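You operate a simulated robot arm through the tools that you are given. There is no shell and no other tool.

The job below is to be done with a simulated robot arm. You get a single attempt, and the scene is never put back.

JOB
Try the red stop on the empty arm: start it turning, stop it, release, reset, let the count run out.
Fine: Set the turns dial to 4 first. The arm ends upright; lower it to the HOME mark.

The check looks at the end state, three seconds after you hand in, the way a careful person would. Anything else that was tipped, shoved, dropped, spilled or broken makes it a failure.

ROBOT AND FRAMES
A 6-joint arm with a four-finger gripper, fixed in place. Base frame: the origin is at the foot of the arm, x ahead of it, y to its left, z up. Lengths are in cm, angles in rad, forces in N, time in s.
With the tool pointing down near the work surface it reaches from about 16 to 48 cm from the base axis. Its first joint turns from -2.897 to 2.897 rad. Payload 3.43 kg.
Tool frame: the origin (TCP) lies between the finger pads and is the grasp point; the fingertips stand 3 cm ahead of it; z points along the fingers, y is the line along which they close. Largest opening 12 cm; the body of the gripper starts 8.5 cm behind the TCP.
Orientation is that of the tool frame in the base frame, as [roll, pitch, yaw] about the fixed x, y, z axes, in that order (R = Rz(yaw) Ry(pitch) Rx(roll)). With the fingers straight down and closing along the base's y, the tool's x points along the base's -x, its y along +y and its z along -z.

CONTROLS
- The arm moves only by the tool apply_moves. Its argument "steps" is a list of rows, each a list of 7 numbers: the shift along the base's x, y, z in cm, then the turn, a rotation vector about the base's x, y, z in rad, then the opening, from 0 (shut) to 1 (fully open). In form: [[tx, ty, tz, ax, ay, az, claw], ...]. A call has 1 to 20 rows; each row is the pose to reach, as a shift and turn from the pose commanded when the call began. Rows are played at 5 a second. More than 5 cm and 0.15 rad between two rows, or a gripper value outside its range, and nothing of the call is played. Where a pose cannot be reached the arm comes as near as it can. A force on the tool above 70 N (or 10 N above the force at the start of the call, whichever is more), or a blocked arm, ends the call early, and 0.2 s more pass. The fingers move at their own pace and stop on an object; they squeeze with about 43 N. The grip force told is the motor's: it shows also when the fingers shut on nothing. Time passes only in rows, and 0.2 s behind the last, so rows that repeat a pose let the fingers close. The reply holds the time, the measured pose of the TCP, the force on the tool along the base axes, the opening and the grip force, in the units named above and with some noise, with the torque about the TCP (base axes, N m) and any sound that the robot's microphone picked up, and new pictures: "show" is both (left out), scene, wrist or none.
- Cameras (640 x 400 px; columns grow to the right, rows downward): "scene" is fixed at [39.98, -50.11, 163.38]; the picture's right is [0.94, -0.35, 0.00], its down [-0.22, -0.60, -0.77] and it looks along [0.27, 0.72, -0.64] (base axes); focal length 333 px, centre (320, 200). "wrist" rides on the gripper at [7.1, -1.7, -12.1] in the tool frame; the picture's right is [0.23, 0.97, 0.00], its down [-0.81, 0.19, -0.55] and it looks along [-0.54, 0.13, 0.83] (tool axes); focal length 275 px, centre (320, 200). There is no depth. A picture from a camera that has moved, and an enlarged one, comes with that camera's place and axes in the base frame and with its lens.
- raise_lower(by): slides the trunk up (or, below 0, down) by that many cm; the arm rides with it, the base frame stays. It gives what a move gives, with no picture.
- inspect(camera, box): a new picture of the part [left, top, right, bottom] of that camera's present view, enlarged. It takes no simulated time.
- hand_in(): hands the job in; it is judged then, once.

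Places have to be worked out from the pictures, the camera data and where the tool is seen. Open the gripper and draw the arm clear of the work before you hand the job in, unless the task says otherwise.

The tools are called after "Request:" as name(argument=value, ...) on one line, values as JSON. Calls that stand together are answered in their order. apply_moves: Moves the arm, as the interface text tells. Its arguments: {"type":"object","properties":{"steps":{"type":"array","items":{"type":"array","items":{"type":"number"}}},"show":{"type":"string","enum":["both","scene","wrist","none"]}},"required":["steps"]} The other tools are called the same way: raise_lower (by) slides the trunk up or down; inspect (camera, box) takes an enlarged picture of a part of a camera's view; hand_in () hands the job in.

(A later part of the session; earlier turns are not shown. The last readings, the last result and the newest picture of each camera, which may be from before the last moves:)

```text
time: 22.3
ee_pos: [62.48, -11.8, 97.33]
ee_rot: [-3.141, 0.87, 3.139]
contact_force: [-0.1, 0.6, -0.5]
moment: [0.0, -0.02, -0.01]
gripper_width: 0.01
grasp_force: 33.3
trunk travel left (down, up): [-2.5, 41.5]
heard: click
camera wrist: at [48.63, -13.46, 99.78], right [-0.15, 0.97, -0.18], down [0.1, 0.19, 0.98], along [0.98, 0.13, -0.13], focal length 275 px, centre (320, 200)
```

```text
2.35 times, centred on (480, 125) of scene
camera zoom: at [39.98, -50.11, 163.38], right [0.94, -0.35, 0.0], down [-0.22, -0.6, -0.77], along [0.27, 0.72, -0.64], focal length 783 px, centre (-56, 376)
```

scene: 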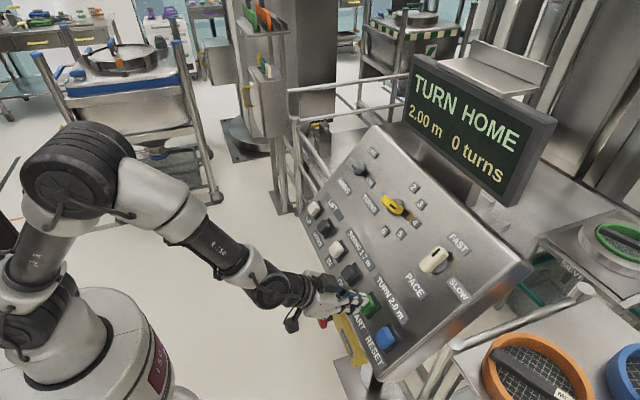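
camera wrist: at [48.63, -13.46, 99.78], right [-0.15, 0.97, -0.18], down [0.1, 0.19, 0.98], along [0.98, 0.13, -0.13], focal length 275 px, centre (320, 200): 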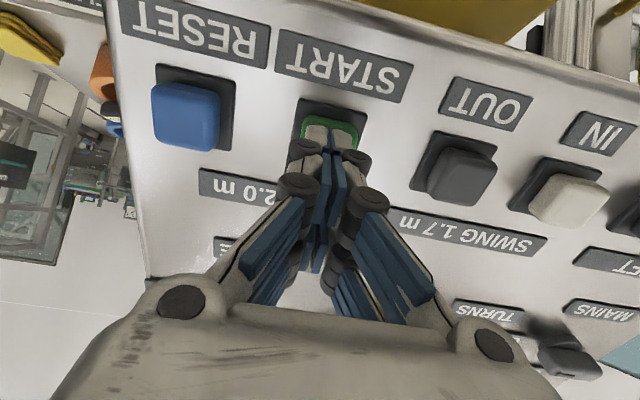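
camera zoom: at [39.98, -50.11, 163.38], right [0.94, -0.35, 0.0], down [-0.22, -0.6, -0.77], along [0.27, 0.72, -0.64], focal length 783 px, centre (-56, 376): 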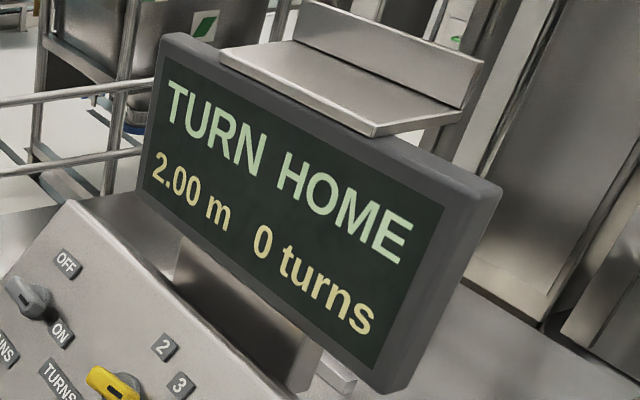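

The button clicked and the display now reads TURN, so the arm is turning. I'll swing straight down to the red stop and push it in slowly.

Request:
apply_moves(steps=[[-3, 0, 2, 0, 0, 0, 0], [-7, 1, 1.5, 0, 0, 0, 0], [-10.3, 2.5, -1.5, 0, 0, 0, 0], [-10.3, 5, -5.7, 0, -0.12, 0, 0], [-10.3, 7.4, -9.9, 0, -0.24, 0, 0], [-10.3, 9.8, -14.1, 0, -0.36, 0, 0], [-10.3, 12.2, -18.3, 0, -0.48, 0, 0], [-10.3, 14.6, -22.5, 0, -0.6, 0, 0], [-10.3, 14.95, -27, 0, -0.69, 0, 0], [-10.3, 14.95, -30.2, 0, -0.69, 0, 0], [-7.5, 14.95, -30.2, 0, -0.69, 0, 0], [-6.5, 14.95, -30.2, 0, -0.69, 0, 0], [-5.9, 14.95, -30.2, 0, -0.69, 0, 0], [-5.4, 14.95, -30.2, 0, -0.69, 0, 0], [-4.9, 14.95, -30.2, 0, -0.69, 0, 0]])

Request:
inspect(camera="scene", box=[390, 40, 570, 210])

Request:
inspect(camera="scene", box=[260, 270, 400, 380])

```text
time: 25.5
ee_pos: [57.55, 3.22, 67.18]
ee_rot: [-3.125, 1.562, -3.126]
contact_force: [0.1, 0.8, 0.4]
moment: [0.02, 0.01, -0.03]
gripper_width: 0.01
grasp_force: 33.7
trunk travel left (down, up): [-2.5, 41.5]
camera wrist: at [45.41, 1.58, 60.21], right [0.0, 0.97, -0.23], down [-0.54, 0.19, 0.82], along [0.84, 0.13, 0.53], focal length 275 px, centre (320, 200)
```

scene: 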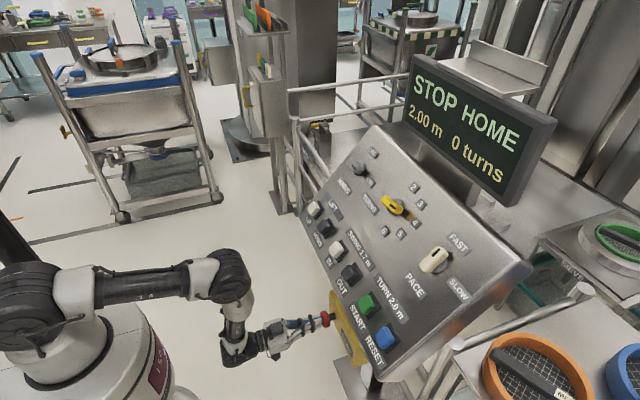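
wrist: 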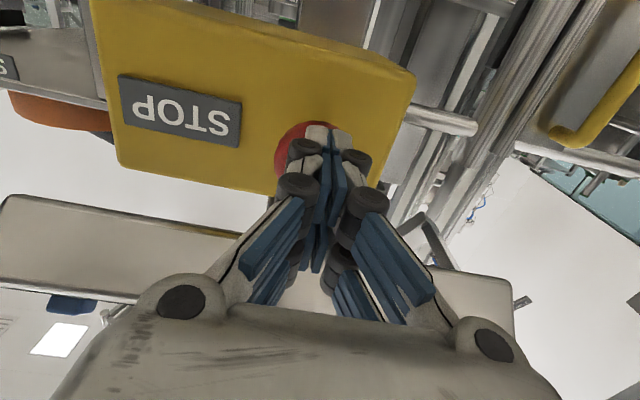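

```text
2.35 times, centred on (480, 125) of scene
camera zoom: at [39.98, -50.11, 163.38], right [0.94, -0.35, 0.0], down [-0.22, -0.6, -0.77], along [0.27, 0.72, -0.64], focal length 783 px, centre (-56, 376)
```

zoom: 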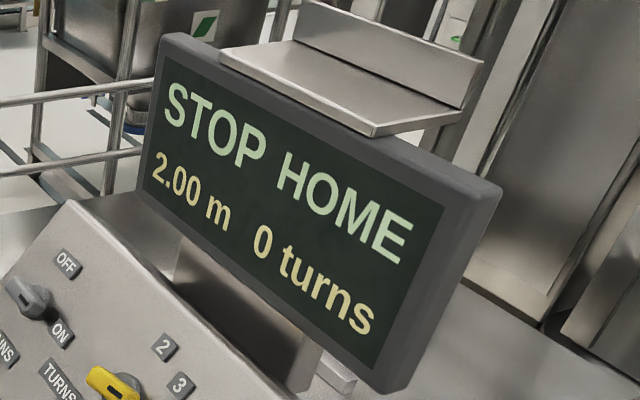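

```text
3.64 times, centred on (330, 325) of scene
camera zoom: at [39.98, -50.11, 163.38], right [0.94, -0.35, 0.0], down [-0.22, -0.6, -0.77], along [0.27, 0.72, -0.64], focal length 1210 px, centre (284, -254)
```

zoom: 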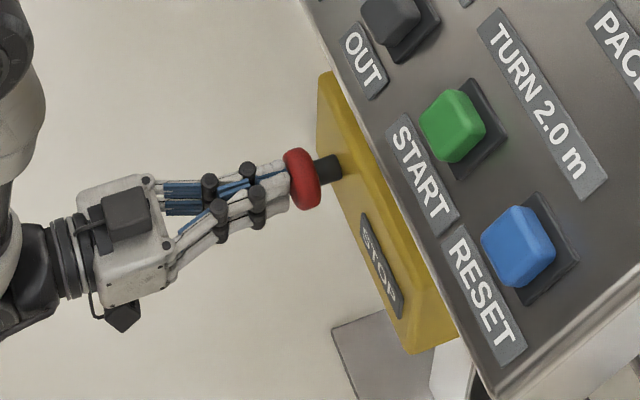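

The display reads STOP with 0 turns completed, and the head has gone in about 1 cm. I'll back off along x to see whether the mushroom stays latched.

Request:
apply_moves(steps=[[-1, 0, 0, 0, 0, 0, 0], [-3, 0, 0, 0, 0, 0, 0], [-5.5, 0, 0, 0, 0, 0, 0]])

Request:
inspect(camera="scene", box=[260, 270, 400, 380])

Request:
inspect(camera="scene", box=[390, 40, 570, 210])

Request:
inspect(camera="wrist", box=[140, 0, 420, 200])

```text
time: 26.3
ee_pos: [51.99, 3.48, 67.11]
ee_rot: [3.125, 1.56, 3.125]
contact_force: [-0.3, -0.8, 0.0]
moment: [0.0, 0.0, 0.03]
gripper_width: 0.01
grasp_force: 33.9
trunk travel left (down, up): [-2.5, 41.5]
camera wrist: at [39.9, 1.84, 60.16], right [0.0, 0.97, -0.23], down [-0.54, 0.19, 0.82], along [0.84, 0.13, 0.53], focal length 275 px, centre (320, 200)
```

scene: 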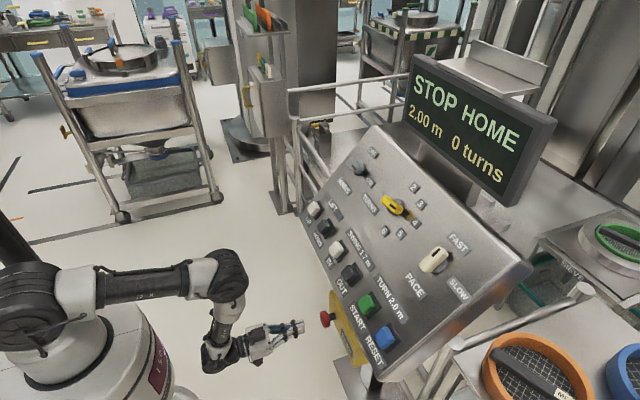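
wrist: 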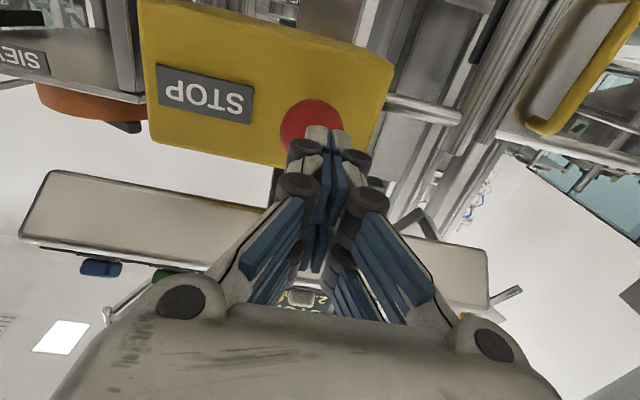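

```text
3.64 times, centred on (330, 325) of scene
camera zoom: at [39.98, -50.11, 163.38], right [0.94, -0.35, 0.0], down [-0.22, -0.6, -0.77], along [0.27, 0.72, -0.64], focal length 1210 px, centre (284, -254)
```

zoom: 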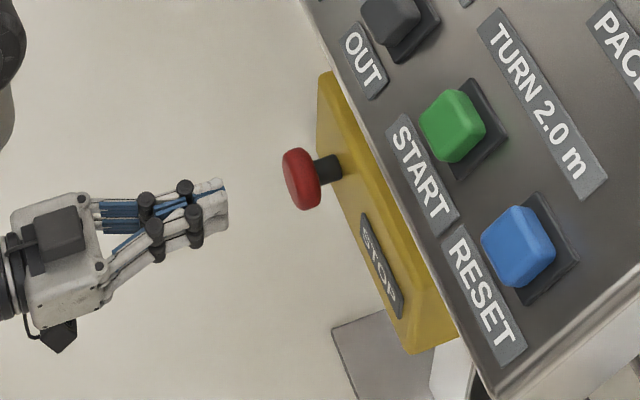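

```text
2.35 times, centred on (480, 125) of scene
camera zoom: at [39.98, -50.11, 163.38], right [0.94, -0.35, 0.0], down [-0.22, -0.6, -0.77], along [0.27, 0.72, -0.64], focal length 783 px, centre (-56, 376)
```

zoom: 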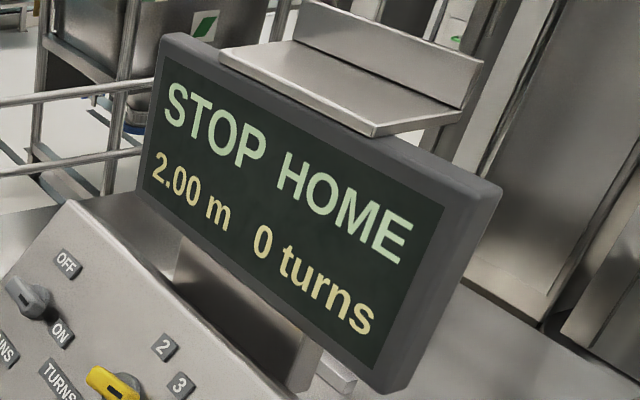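

```text
2.00 times, centred on (280, 100) of wrist
camera zoom: at [39.9, 1.84, 60.16], right [0.0, 0.97, -0.23], down [-0.54, 0.19, 0.82], along [0.84, 0.13, 0.53], focal length 551 px, centre (400, 400)
```

zoom: 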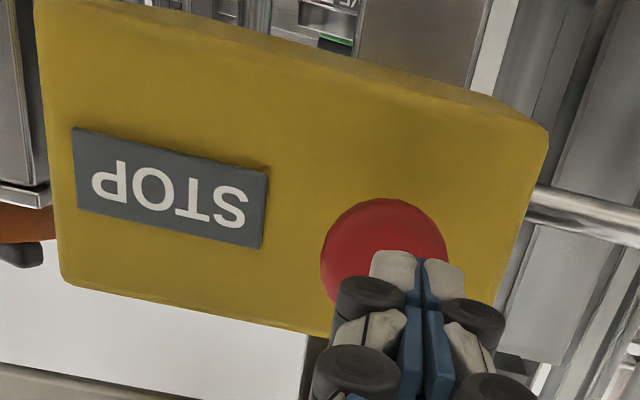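

The head stays in, about 1 cm deeper than at first, so the stop is latched and has to be released by hand. I'll open the fingers and go around the head (about 4.9 cm across, centred near y 3.0, z 67.1) to grip it by its sides.

Request:
apply_moves(steps=[[0, -0.2, 0, 0, 0, 0, 0.3], [0, -0.4, 0, 0, 0, 0, 0.6], [0, -0.45, 0, 0, 0, 0, 0.65], [0, -0.45, 0, 0, 0, 0, 0.65], [0, -0.45, 0, 0, 0, 0, 0.65], [2, -0.45, 0, 0, 0, 0, 0.65], [4, -0.45, 0, 0, 0, 0, 0.65], [6, -0.45, 0, 0, 0, 0, 0.65], [7.3, -0.45, 0, 0, 0, 0, 0.65]])

Request:
inspect(camera="scene", box=[260, 270, 400, 380])

Request:
inspect(camera="wrist", box=[140, 0, 460, 220])

```text
time: 28.3
ee_pos: [59.47, 2.8, 67.26]
ee_rot: [3.133, 1.559, 3.131]
contact_force: [0.0, 0.2, 0.3]
moment: [-0.02, 0.03, 0.01]
gripper_width: 7.8
grasp_force: 0.1
trunk travel left (down, up): [-2.5, 41.5]
camera wrist: at [47.29, 1.07, 60.35], right [0.0, 0.97, -0.23], down [-0.54, 0.19, 0.82], along [0.84, 0.13, 0.53], focal length 275 px, centre (320, 200)
```

scene: 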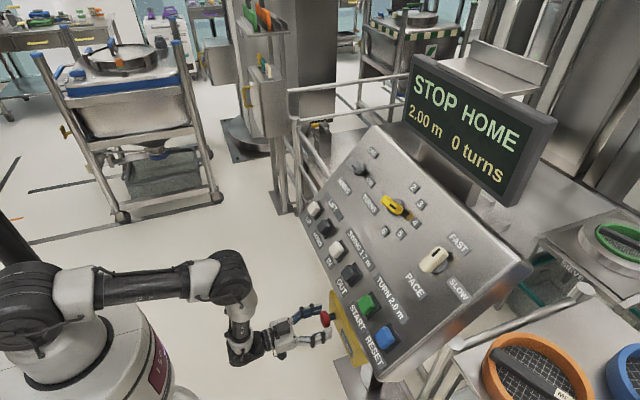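
wrist: 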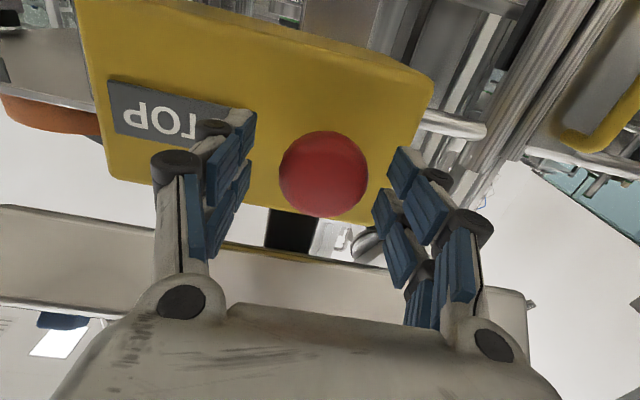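

```text
3.64 times, centred on (330, 325) of scene
camera zoom: at [39.98, -50.11, 163.38], right [0.94, -0.35, 0.0], down [-0.22, -0.6, -0.77], along [0.27, 0.72, -0.64], focal length 1210 px, centre (284, -254)
```

zoom: 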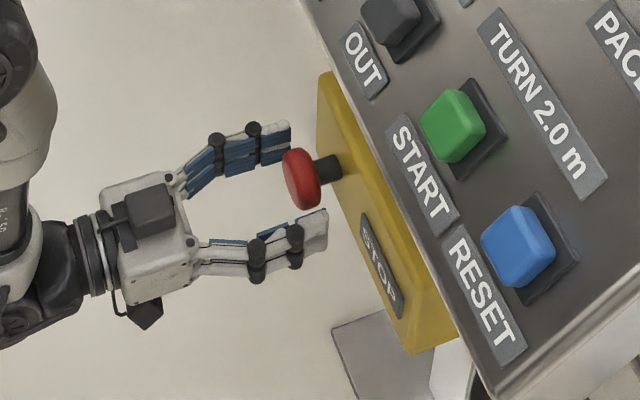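

```text
1.82 times, centred on (300, 110) of wrist
camera zoom: at [47.29, 1.07, 60.35], right [0.0, 0.97, -0.23], down [-0.54, 0.19, 0.82], along [0.84, 0.13, 0.53], focal length 500 px, centre (356, 364)
```

zoom: 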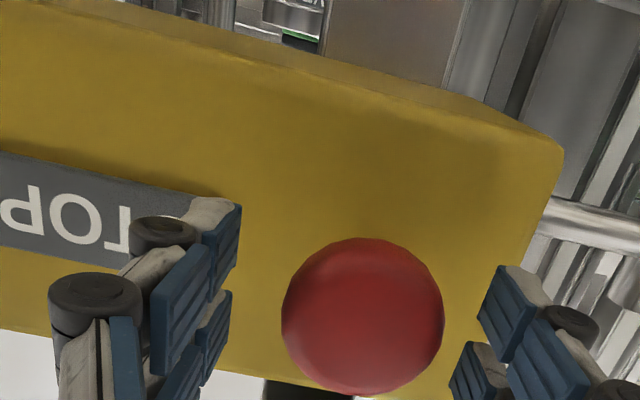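

The plain red head sits centred between the fingers, with no contact yet. I'll close on it.

Request:
apply_moves(steps=[[0, 0.1, 0, 0, 0, 0, 0.4], [0, 0.1, 0, 0, 0, 0, 0.2], [0, 0.1, 0, 0, 0, 0, 0], [0, 0.1, 0, 0, 0, 0, 0], [0, 0.1, 0, 0, 0, 0, 0]])

Request:
inspect(camera="scene", box=[260, 270, 400, 380])

```text
time: 29.5
ee_pos: [59.36, 3.03, 67.29]
ee_rot: [2.886, 1.562, 2.888]
contact_force: [-2.7, 13.2, 2.8]
moment: [0.89, -0.42, -0.2]
gripper_width: 4.97
grasp_force: 45.1
trunk travel left (down, up): [-2.5, 41.5]
camera wrist: at [47.28, 1.31, 60.32], right [0.0, 0.97, -0.23], down [-0.55, 0.19, 0.82], along [0.84, 0.13, 0.53], focal length 275 px, centre (320, 200)
```

scene: 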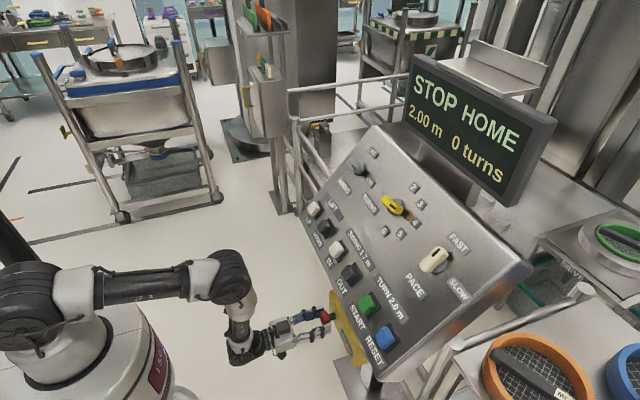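
wrist: 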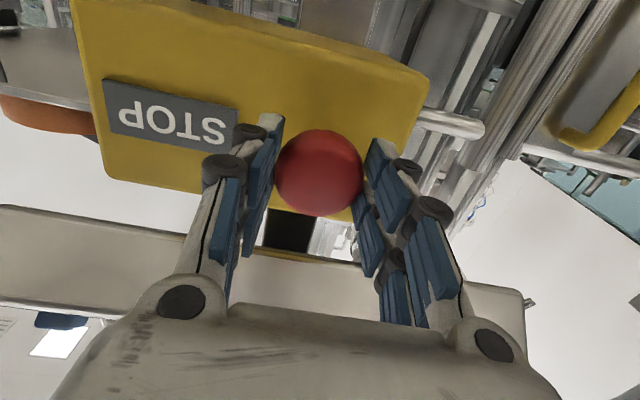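

```text
3.64 times, centred on (330, 325) of scene
camera zoom: at [39.98, -50.11, 163.38], right [0.94, -0.35, 0.0], down [-0.22, -0.6, -0.77], along [0.27, 0.72, -0.64], focal length 1210 px, centre (284, -254)
```

zoom: 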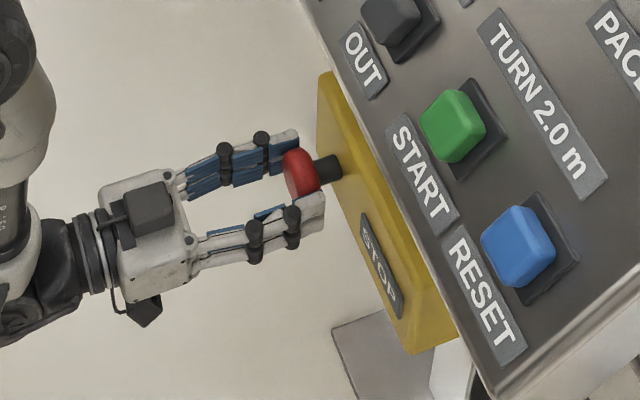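

The head is gripped (4.97 cm), and the display still says STOP. I'll try the usual release first: twist it clockwise as seen from the front, in small steps, watching for a click or the head popping out.

Request:
apply_moves(steps=[[0, 0, 0, 0.12, 0, 0, 0], [0, 0, 0, 0.24, 0, 0, 0], [0, 0, 0, 0.36, 0, 0, 0], [0, 0, 0, 0.48, 0, 0, 0], [0, 0, 0, 0.6, 0, 0, 0], [0, 0, 0, 0.72, 0, 0, 0]])

Request:
inspect(camera="scene", box=[260, 270, 400, 380])

Request:
inspect(camera="scene", box=[390, 40, 570, 210])

```text
time: 30.9
ee_pos: [59.38, 3.17, 67.38]
ee_rot: [1.581, 0.851, 1.596]
contact_force: [-0.2, 32.7, -2.3]
moment: [-2.1, -0.01, 0.47]
gripper_width: 5.05
grasp_force: 44.4
trunk travel left (down, up): [-2.5, 41.5]
camera wrist: at [47.24, 6.48, 60.96], right [-0.01, 0.88, 0.47], down [-0.54, -0.4, 0.74], along [0.84, -0.24, 0.48], focal length 275 px, centre (320, 200)
```

scene: 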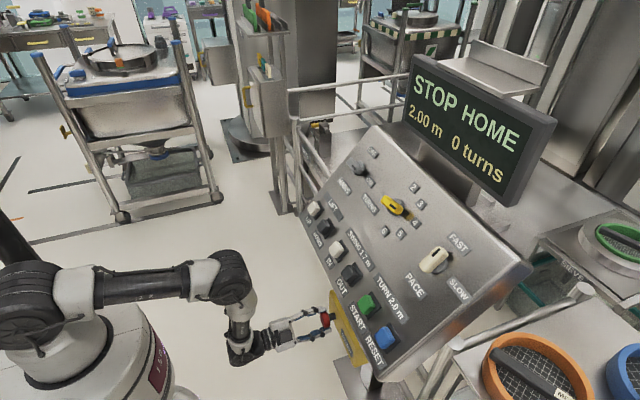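
wrist: 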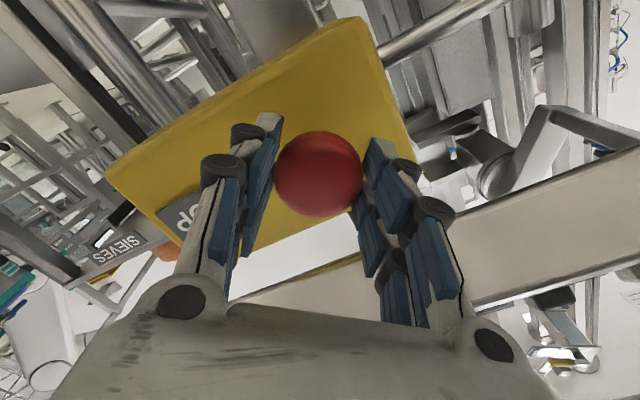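

```text
3.64 times, centred on (330, 325) of scene
camera zoom: at [39.98, -50.11, 163.38], right [0.94, -0.35, 0.0], down [-0.22, -0.6, -0.77], along [0.27, 0.72, -0.64], focal length 1210 px, centre (284, -254)
```

zoom: 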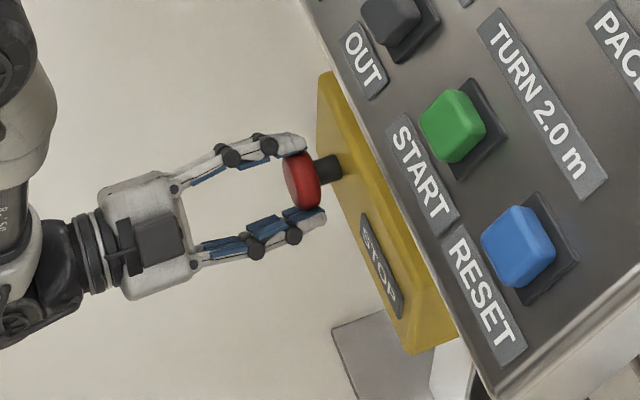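

```text
2.35 times, centred on (480, 125) of scene
camera zoom: at [39.98, -50.11, 163.38], right [0.94, -0.35, 0.0], down [-0.22, -0.6, -0.77], along [0.27, 0.72, -0.64], focal length 783 px, centre (-56, 376)
```

zoom: 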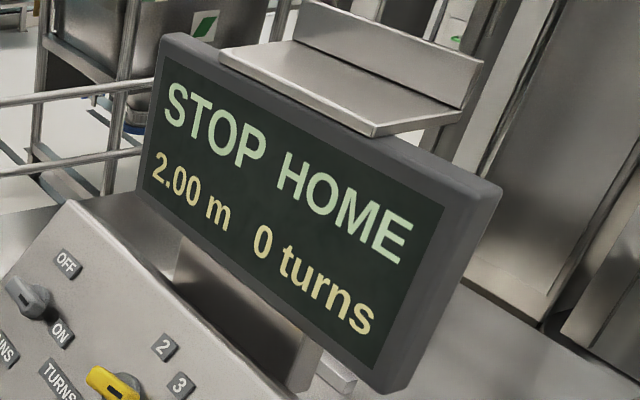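

Twisting met about 2 N m of resistance with no release, so this stop likely isn't the twist type. I'll turn back to relieve the strain, then pull the head straight out towards me.

Request:
apply_moves(steps=[[0, 0.1, 0, -0.14, 0, 0, 0], [0, 0.2, 0, -0.28, 0, 0, 0], [0, 0.2, 0, -0.42, 0, 0, 0], [0, 0.2, 0, -0.56, 0, 0, 0], [0, 0.2, 0, -0.7, 0, 0, 0], [-0.3, 0.2, 0, -0.7, 0, 0, 0], [-0.6, 0.2, 0, -0.7, 0, 0, 0], [-0.9, 0.2, 0, -0.7, 0, 0, 0], [-1.2, 0.2, 0, -0.7, 0, 0, 0], [-1.5, 0.2, 0, -0.7, 0, 0, 0]])

Request:
inspect(camera="scene", box=[260, 270, 400, 380])

Request:
inspect(camera="scene", box=[390, 40, 570, 210])

```text
time: 33.1
ee_pos: [58.35, 3.06, 67.05]
ee_rot: [1.995, 1.55, 1.994]
contact_force: [42.4, 10.4, -8.9]
moment: [-0.59, 0.64, 0.24]
gripper_width: 5.05
grasp_force: 45.2
trunk travel left (down, up): [-2.5, 41.5]
camera wrist: at [46.17, 1.5, 60.07], right [0.0, 0.98, -0.21], down [-0.55, 0.18, 0.82], along [0.84, 0.12, 0.53], focal length 275 px, centre (320, 200)
```

scene: 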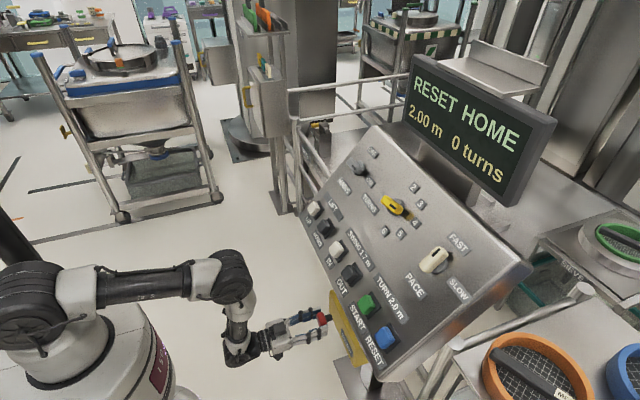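
wrist: 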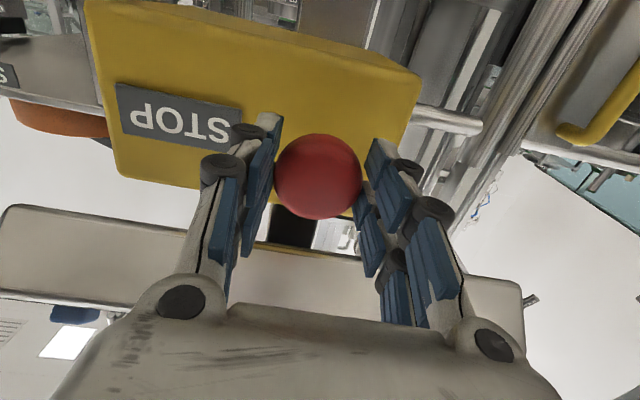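

```text
3.64 times, centred on (330, 325) of scene
camera zoom: at [39.98, -50.11, 163.38], right [0.94, -0.35, 0.0], down [-0.22, -0.6, -0.77], along [0.27, 0.72, -0.64], focal length 1210 px, centre (284, -254)
```

zoom: 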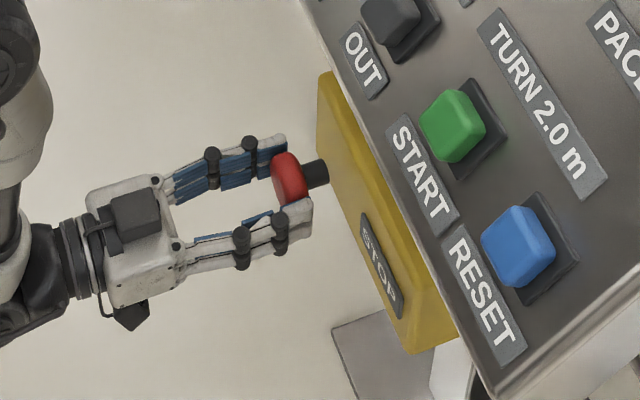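

```text
2.35 times, centred on (480, 125) of scene
camera zoom: at [39.98, -50.11, 163.38], right [0.94, -0.35, 0.0], down [-0.22, -0.6, -0.77], along [0.27, 0.72, -0.64], focal length 783 px, centre (-56, 376)
```

zoom: 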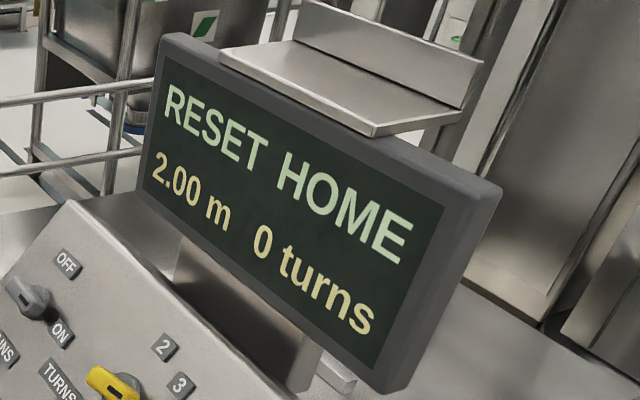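

Pulling worked: the head is out again and the display now asks for RESET. I'll ease the pull, open the fingers and back straight away from the head.

Request:
apply_moves(steps=[[0.3, 0, 0, 0, 0, 0, 0], [0.3, 0, 0, 0, 0, 0, 0.5], [0.3, 0, 0, 0, 0, 0, 0.6], [0.3, 0, 0, 0, 0, 0, 0.65], [0.3, 0, 0, 0, 0, 0, 0.65], [-2, 0, 0, 0, 0, 0, 0.65], [-4.5, 0, 0, 0, 0, 0, 0.65], [-7, 0, 0, 0, 0, 0, 0.65]])

Request:
inspect(camera="scene", box=[260, 270, 400, 380])

Request:
inspect(camera="scene", box=[390, 40, 570, 210])

```text
time: 34.9
ee_pos: [50.75, 2.91, 67.1]
ee_rot: [2.023, 1.548, 2.023]
contact_force: [0.7, -0.6, 0.2]
moment: [-0.01, -0.01, 0.02]
gripper_width: 7.83
grasp_force: 0.0
trunk travel left (down, up): [-2.5, 41.5]
camera wrist: at [38.54, 1.47, 60.08], right [0.0, 0.98, -0.21], down [-0.54, 0.18, 0.82], along [0.84, 0.12, 0.53], focal length 275 px, centre (320, 200)
```

scene: 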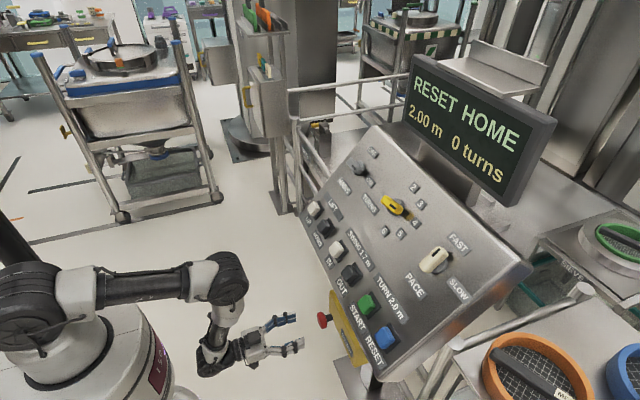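
wrist: 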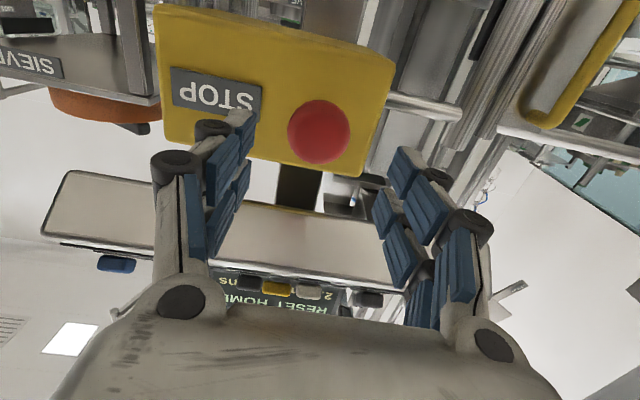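

```text
3.64 times, centred on (330, 325) of scene
camera zoom: at [39.98, -50.11, 163.38], right [0.94, -0.35, 0.0], down [-0.22, -0.6, -0.77], along [0.27, 0.72, -0.64], focal length 1210 px, centre (284, -254)
```

zoom: 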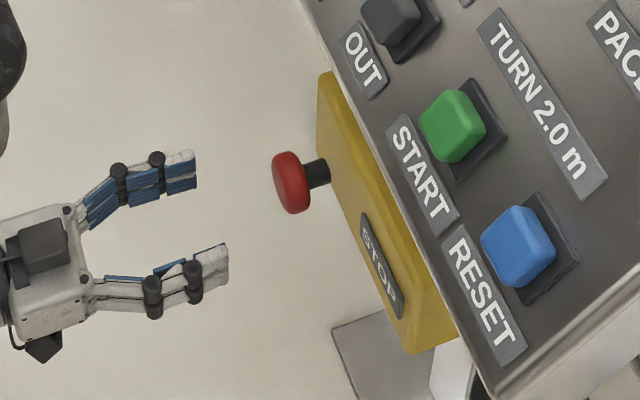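

```text
2.35 times, centred on (480, 125) of scene
camera zoom: at [39.98, -50.11, 163.38], right [0.94, -0.35, 0.0], down [-0.22, -0.6, -0.77], along [0.27, 0.72, -0.64], focal length 783 px, centre (-56, 376)
```

zoom: 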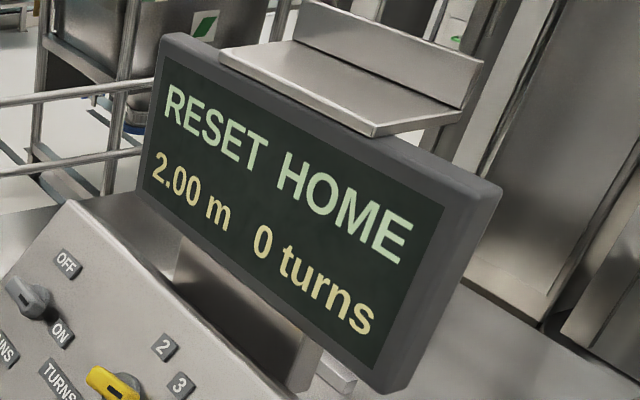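

The stop is out and nothing is touching it. I'll close the fingers and swing up to a stand-off in front of the blue RESET button.

Request:
apply_moves(steps=[[0, -2.6, 3.5, 0, 0.115, 0, 0.5], [0, -5.2, 7, 0, 0.23, 0, 0.3], [0, -7.9, 10.5, 0, 0.345, 0, 0.1], [0, -10.5, 14, 0, 0.46, 0, 0], [0, -13.1, 17.5, 0, 0.575, 0, 0], [0, -15.7, 21, 0, 0.69, 0, 0], [0, -18.4, 24.5, 0, 0.69, 0, 0], [0, -21, 28, 0, 0.69, 0, 0], [0, -23.6, 31.5, 0, 0.69, 0, 0], [4, -23.6, 31.5, 0, 0.69, 0, 0], [8, -23.6, 31.5, 0, 0.69, 0, 0], [10.1, -23.6, 31.5, 0, 0.69, 0, 0], [10.1, -23.6, 31.5, 0, 0.69, 0, 0]])

Request:
inspect(camera="scene", box=[310, 260, 450, 380])

Request:
inspect(camera="wrist", box=[200, 20, 440, 200])

```text
time: 37.7
ee_pos: [60.87, -20.63, 98.6]
ee_rot: [3.117, 0.868, 3.108]
contact_force: [0.6, 0.9, -0.3]
moment: [-0.01, 0.0, 0.03]
gripper_width: 0.0
grasp_force: 33.4
trunk travel left (down, up): [-2.5, 41.5]
camera wrist: at [47.07, -22.07, 100.9], right [-0.14, 0.98, -0.16], down [0.1, 0.18, 0.98], along [0.99, 0.12, -0.12], focal length 275 px, centre (320, 200)
```

scene: 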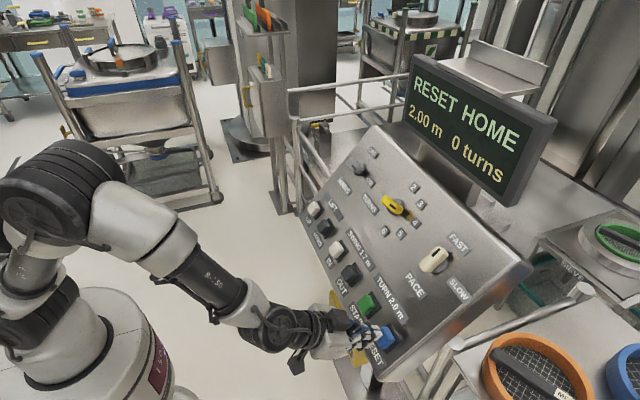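
wrist: 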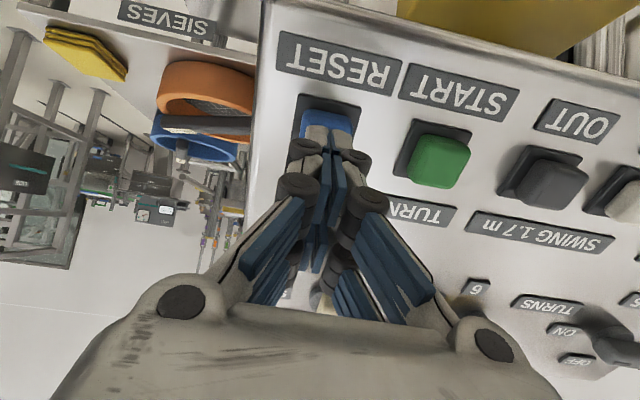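

```text
3.33 times, centred on (380, 320) of scene
camera zoom: at [39.98, -50.11, 163.38], right [0.94, -0.35, 0.0], down [-0.22, -0.6, -0.77], along [0.27, 0.72, -0.64], focal length 1110 px, centre (120, -200)
```

zoom: 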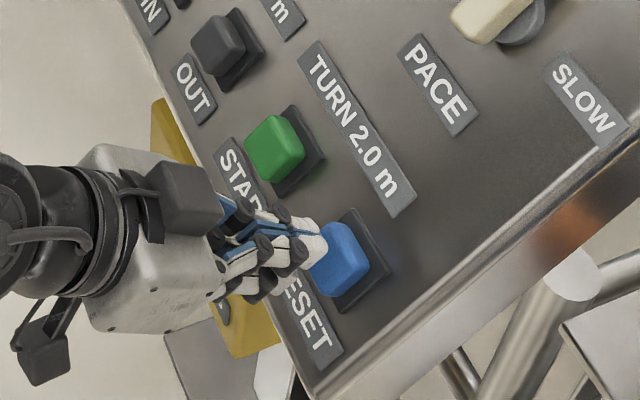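

```text
2.22 times, centred on (320, 110) of wrist
camera zoom: at [47.07, -22.07, 100.9], right [-0.14, 0.98, -0.16], down [0.1, 0.18, 0.98], along [0.99, 0.12, -0.12], focal length 612 px, centre (320, 400)
```

zoom: 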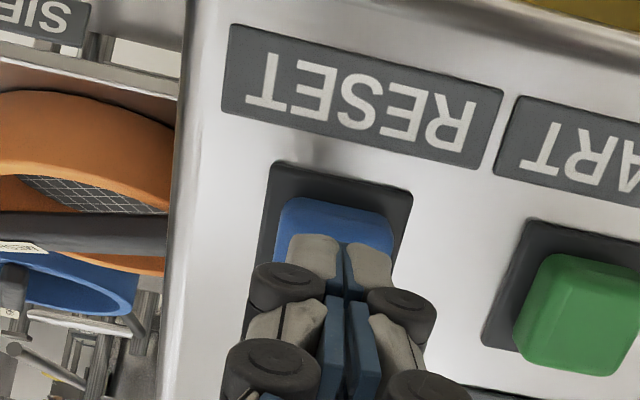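

The tips are centred on the blue cap, at the same stand-off I had for START. I'll press RESET with the same stroke and back off.

Request:
apply_moves(steps=[[1.15, 0, -0.97, 0, 0, 0, 0], [2.3, 0, -1.93, 0, 0, 0, 0], [2.75, 0, -2.32, 0, 0, 0, 0], [3.14, 0, -2.64, 0, 0, 0, 0], [3.44, 0, -2.9, 0, 0, 0, 0], [3.44, 0, -2.9, 0, 0, 0, 0], [1.5, 0, -1.27, 0, 0, 0, 0], [0, 0, 0, 0, 0, 0, 0]])

Request:
inspect(camera="scene", box=[390, 40, 570, 210])

```text
time: 39.5
ee_pos: [60.58, -20.47, 98.59]
ee_rot: [3.118, 0.87, 3.111]
contact_force: [-0.1, 0.2, 0.3]
moment: [0.01, 0.03, 0.02]
gripper_width: 0.01
grasp_force: 33.6
trunk travel left (down, up): [-2.5, 41.5]
heard: click
camera wrist: at [46.8, -22.06, 100.87], right [-0.14, 0.98, -0.16], down [0.1, 0.18, 0.98], along [0.99, 0.12, -0.12], focal length 275 px, centre (320, 200)
```

scene: 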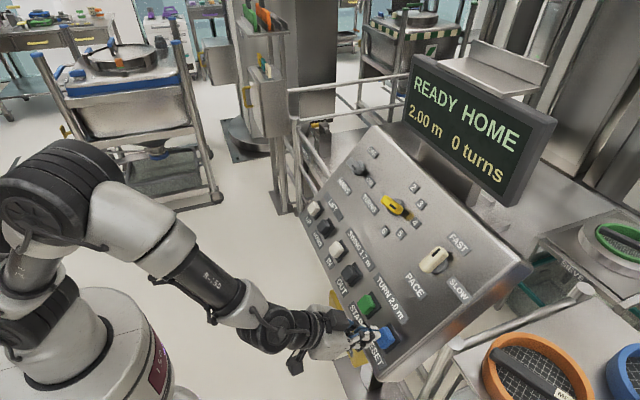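
wrist: 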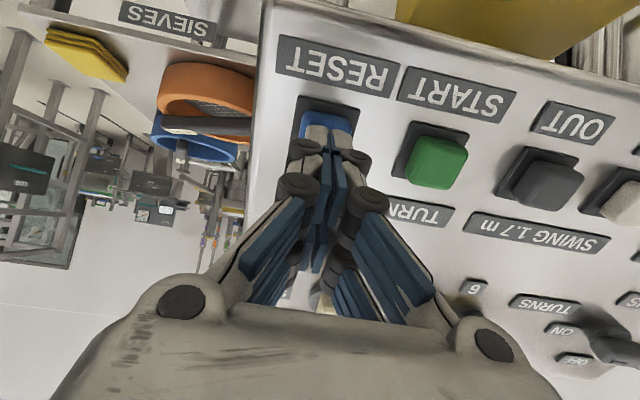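

```text
2.35 times, centred on (480, 125) of scene
camera zoom: at [39.98, -50.11, 163.38], right [0.94, -0.35, 0.0], down [-0.22, -0.6, -0.77], along [0.27, 0.72, -0.64], focal length 783 px, centre (-56, 376)
```

zoom: 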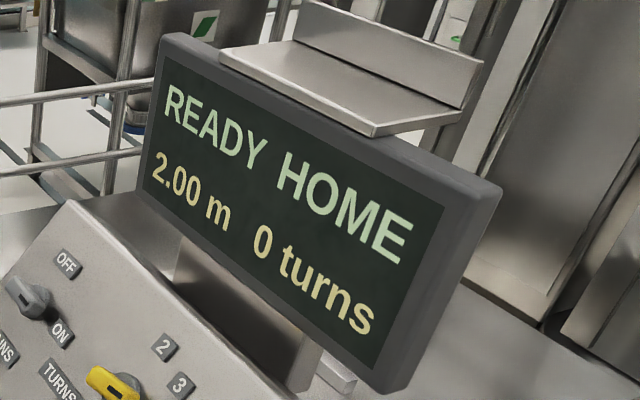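

RESET clicked and the display is back to READY with 0 turns. I'll step sideways to START and press it again, so this time the count can run out.

Request:
apply_moves(steps=[[0, 4.5, 0, 0, 0, 0, 0], [0, 8.95, 0, 0, 0, 0, 0], [0, 8.95, 0, 0, 0, 0, 0], [1.15, 8.95, -0.97, 0, 0, 0, 0], [2.3, 8.95, -1.93, 0, 0, 0, 0], [2.75, 8.95, -2.32, 0, 0, 0, 0], [3.14, 8.95, -2.64, 0, 0, 0, 0], [3.44, 8.95, -2.9, 0, 0, 0, 0], [3.44, 8.95, -2.9, 0, 0, 0, 0], [1.5, 8.95, -1.27, 0, 0, 0, 0], [0, 8.95, 0, 0, 0, 0, 0]])

Request:
inspect(camera="scene", box=[390, 40, 570, 210])

```text
time: 41.9
ee_pos: [60.92, -11.72, 98.73]
ee_rot: [3.12, 0.868, 3.11]
contact_force: [-1.0, 0.1, 0.3]
moment: [0.0, -0.03, 0.0]
gripper_width: 0.01
grasp_force: 32.8
trunk travel left (down, up): [-2.5, 41.5]
heard: click
camera wrist: at [47.08, -13.22, 101.04], right [-0.14, 0.98, -0.16], down [0.1, 0.18, 0.98], along [0.99, 0.12, -0.12], focal length 275 px, centre (320, 200)
```

scene: 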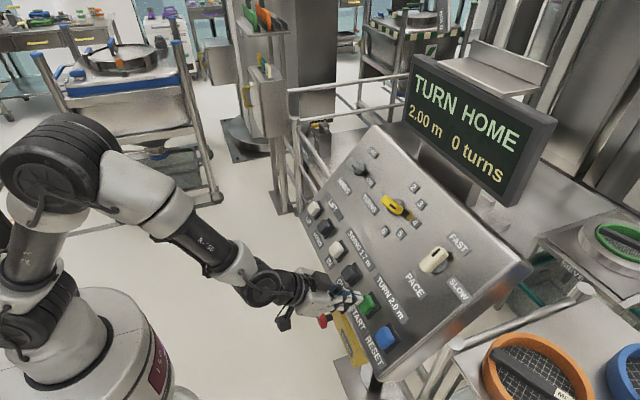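
wrist: 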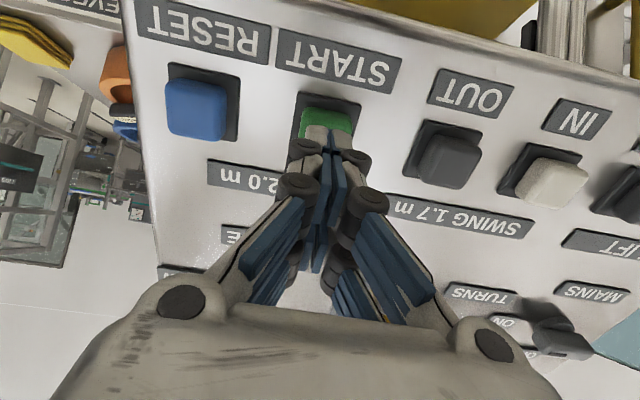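

```text
2.35 times, centred on (480, 125) of scene
camera zoom: at [39.98, -50.11, 163.38], right [0.94, -0.35, 0.0], down [-0.22, -0.6, -0.77], along [0.27, 0.72, -0.64], focal length 783 px, centre (-56, 376)
```

zoom: 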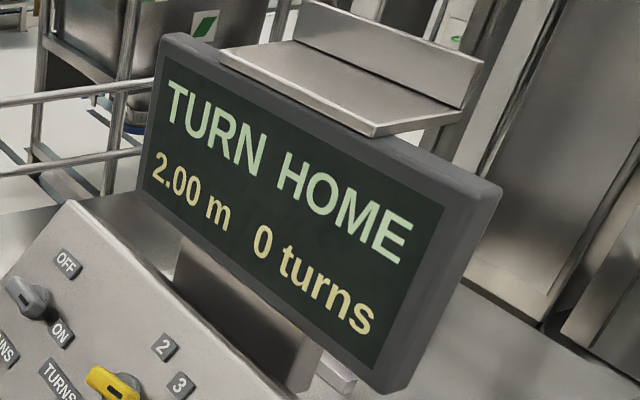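

It is turning again. While it runs I'll move, well off the panel, to a stand-off over DOWN (y≈16.5) and keep watching the display.

Request:
apply_moves(steps=[[-2.3, 0, 1.93, 0, 0, 0, 0], [-2.3, 4.7, 1.93, 0, 0, 0, 0], [-2.3, 9.4, 1.93, 0, 0, 0, 0], [-2.3, 14.1, 1.93, 0, 0, 0, 0], [-2.3, 18.8, 1.93, 0, 0, 0, 0], [-2.3, 23.5, 1.93, 0, 0, 0, 0], [-2.3, 28.0, 1.93, 0, 0, 0, 0], [-2.3, 28.0, 1.93, 0, 0, 0, 0]])

Request:
inspect(camera="scene", box=[390, 40, 570, 210])

Request:
inspect(camera="scene", box=[340, 0, 640, 120])

Request:
inspect(camera="wrist", box=[0, 0, 640, 400])

```text
time: 43.7
ee_pos: [58.68, 16.14, 100.8]
ee_rot: [3.118, 0.869, 3.112]
contact_force: [0.6, 0.1, 0.4]
moment: [-0.01, -0.02, -0.05]
gripper_width: 0.0
grasp_force: 33.4
trunk travel left (down, up): [-2.5, 41.5]
camera wrist: at [44.86, 14.66, 103.14], right [-0.14, 0.98, -0.16], down [0.1, 0.18, 0.98], along [0.99, 0.12, -0.12], focal length 275 px, centre (320, 200)
```

scene: 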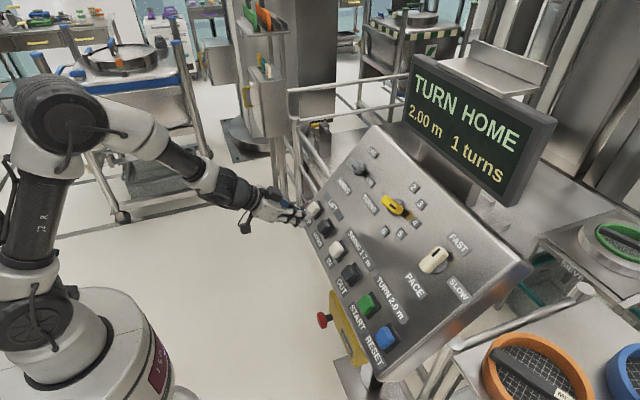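
wrist: 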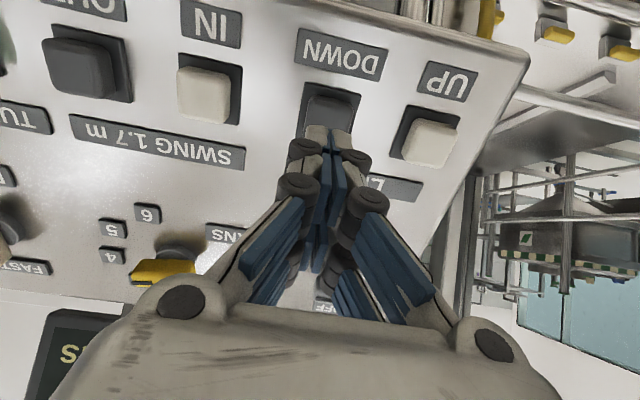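

```text
2.35 times, centred on (480, 125) of scene
camera zoom: at [39.98, -50.11, 163.38], right [0.94, -0.35, 0.0], down [-0.22, -0.6, -0.77], along [0.27, 0.72, -0.64], focal length 783 px, centre (-56, 376)
```

zoom: 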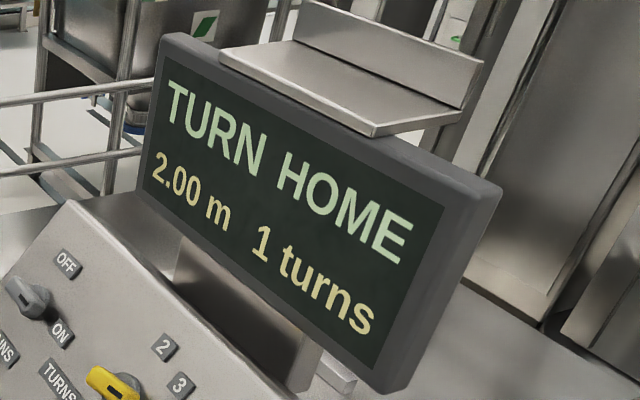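

```text
2.13 times, centred on (490, 60) of scene
camera zoom: at [39.98, -50.11, 163.38], right [0.94, -0.35, 0.0], down [-0.22, -0.6, -0.77], along [0.27, 0.72, -0.64], focal length 710 px, centre (-43, 499)
```

zoom: 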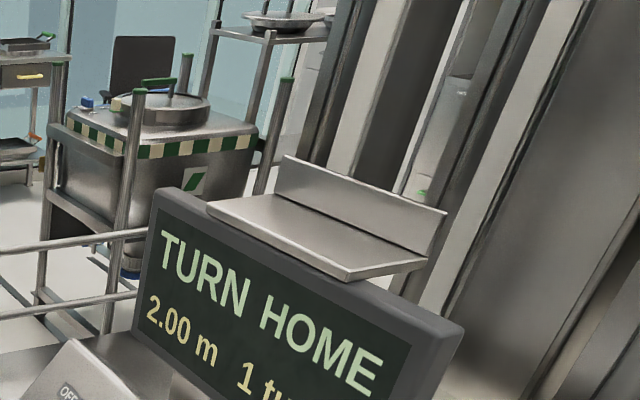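

```text
1.00 times, centred on (320, 200) of wrist (not enlarged: the box is as wide or as high as the picture)
camera zoom: at [44.86, 14.66, 103.14], right [-0.14, 0.98, -0.16], down [0.1, 0.18, 0.98], along [0.99, 0.12, -0.12], focal length 275 px, centre (320, 200)
```

zoom: 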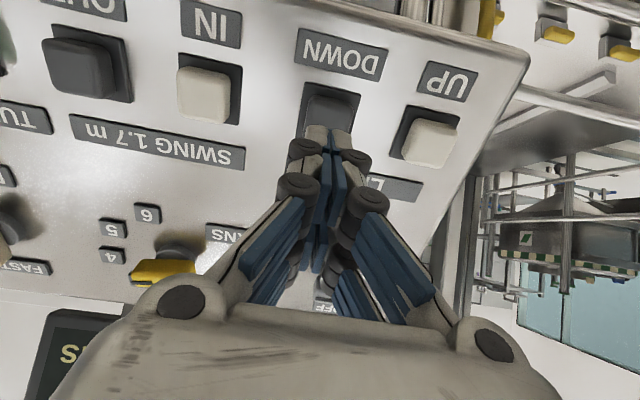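

1 turn is counted, roughly 2 s per turn. While the rest run I'll draw back and up with the tool level, so the wrist camera can look over the panel at the mast for the HOME mark.

Request:
apply_moves(steps=[[-3, -1, 3, 0, -0.1, 0, 0], [-5, -3, 7, 0, -0.2, 0, 0], [-7, -5, 11, 0, -0.3, 0, 0], [-9, -7, 15, 0, -0.4, 0, 0], [-10, -9, 19, 0, -0.5, 0, 0], [-11, -11, 22.5, 0, -0.6, 0, 0], [-12, -12, 26, 0, -0.69, 0, 0], [-12, -12, 26, 0, -0.69, 0, 0]])

Request:
inspect(camera="scene", box=[390, 40, 570, 210])

Request:
inspect(camera="wrist", box=[160, 0, 480, 200])

```text
time: 45.5
ee_pos: [48.07, 4.77, 127.85]
ee_rot: [2.057, 1.548, 2.057]
contact_force: [-0.4, 0.0, 0.2]
moment: [0.02, -0.01, 0.01]
gripper_width: 0.01
grasp_force: 33.3
out of reach, approached as far as the arm can: row 5, 6, 7, 8
trunk travel left (down, up): [-2.5, 41.5]
camera wrist: at [35.88, 3.33, 120.87], right [0.0, 0.98, -0.21], down [-0.54, 0.18, 0.82], along [0.84, 0.12, 0.53], focal length 275 px, centre (320, 200)
```

scene: 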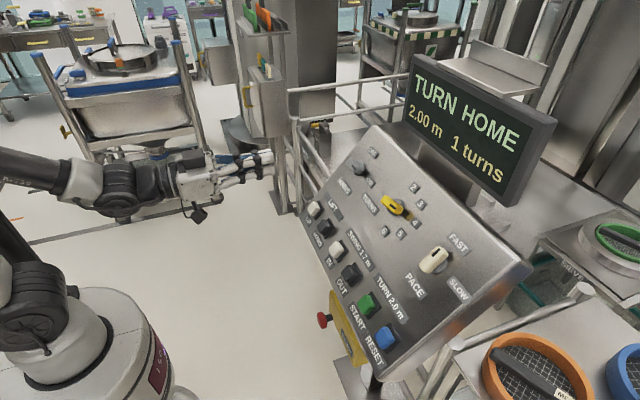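
wrist: 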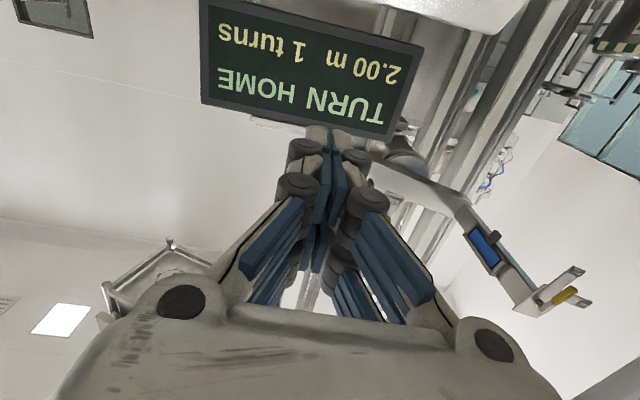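

```text
2.35 times, centred on (480, 125) of scene
camera zoom: at [39.98, -50.11, 163.38], right [0.94, -0.35, 0.0], down [-0.22, -0.6, -0.77], along [0.27, 0.72, -0.64], focal length 783 px, centre (-56, 376)
```

zoom: 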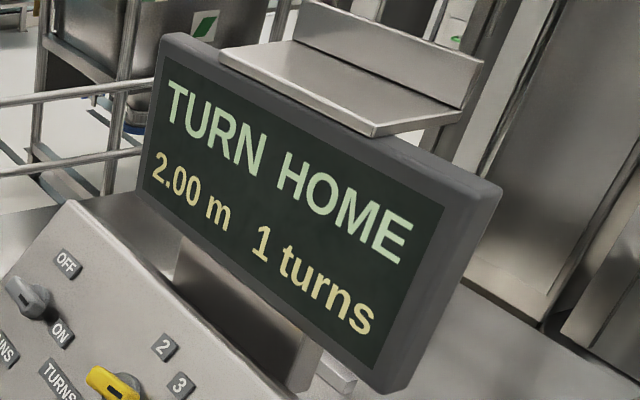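

```text
2.00 times, centred on (320, 100) of wrist
camera zoom: at [35.88, 3.33, 120.87], right [0.0, 0.98, -0.21], down [-0.54, 0.18, 0.82], along [0.84, 0.12, 0.53], focal length 551 px, centre (320, 400)
```

zoom: 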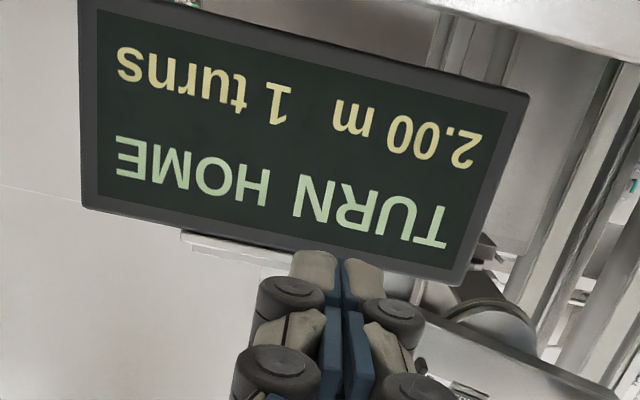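

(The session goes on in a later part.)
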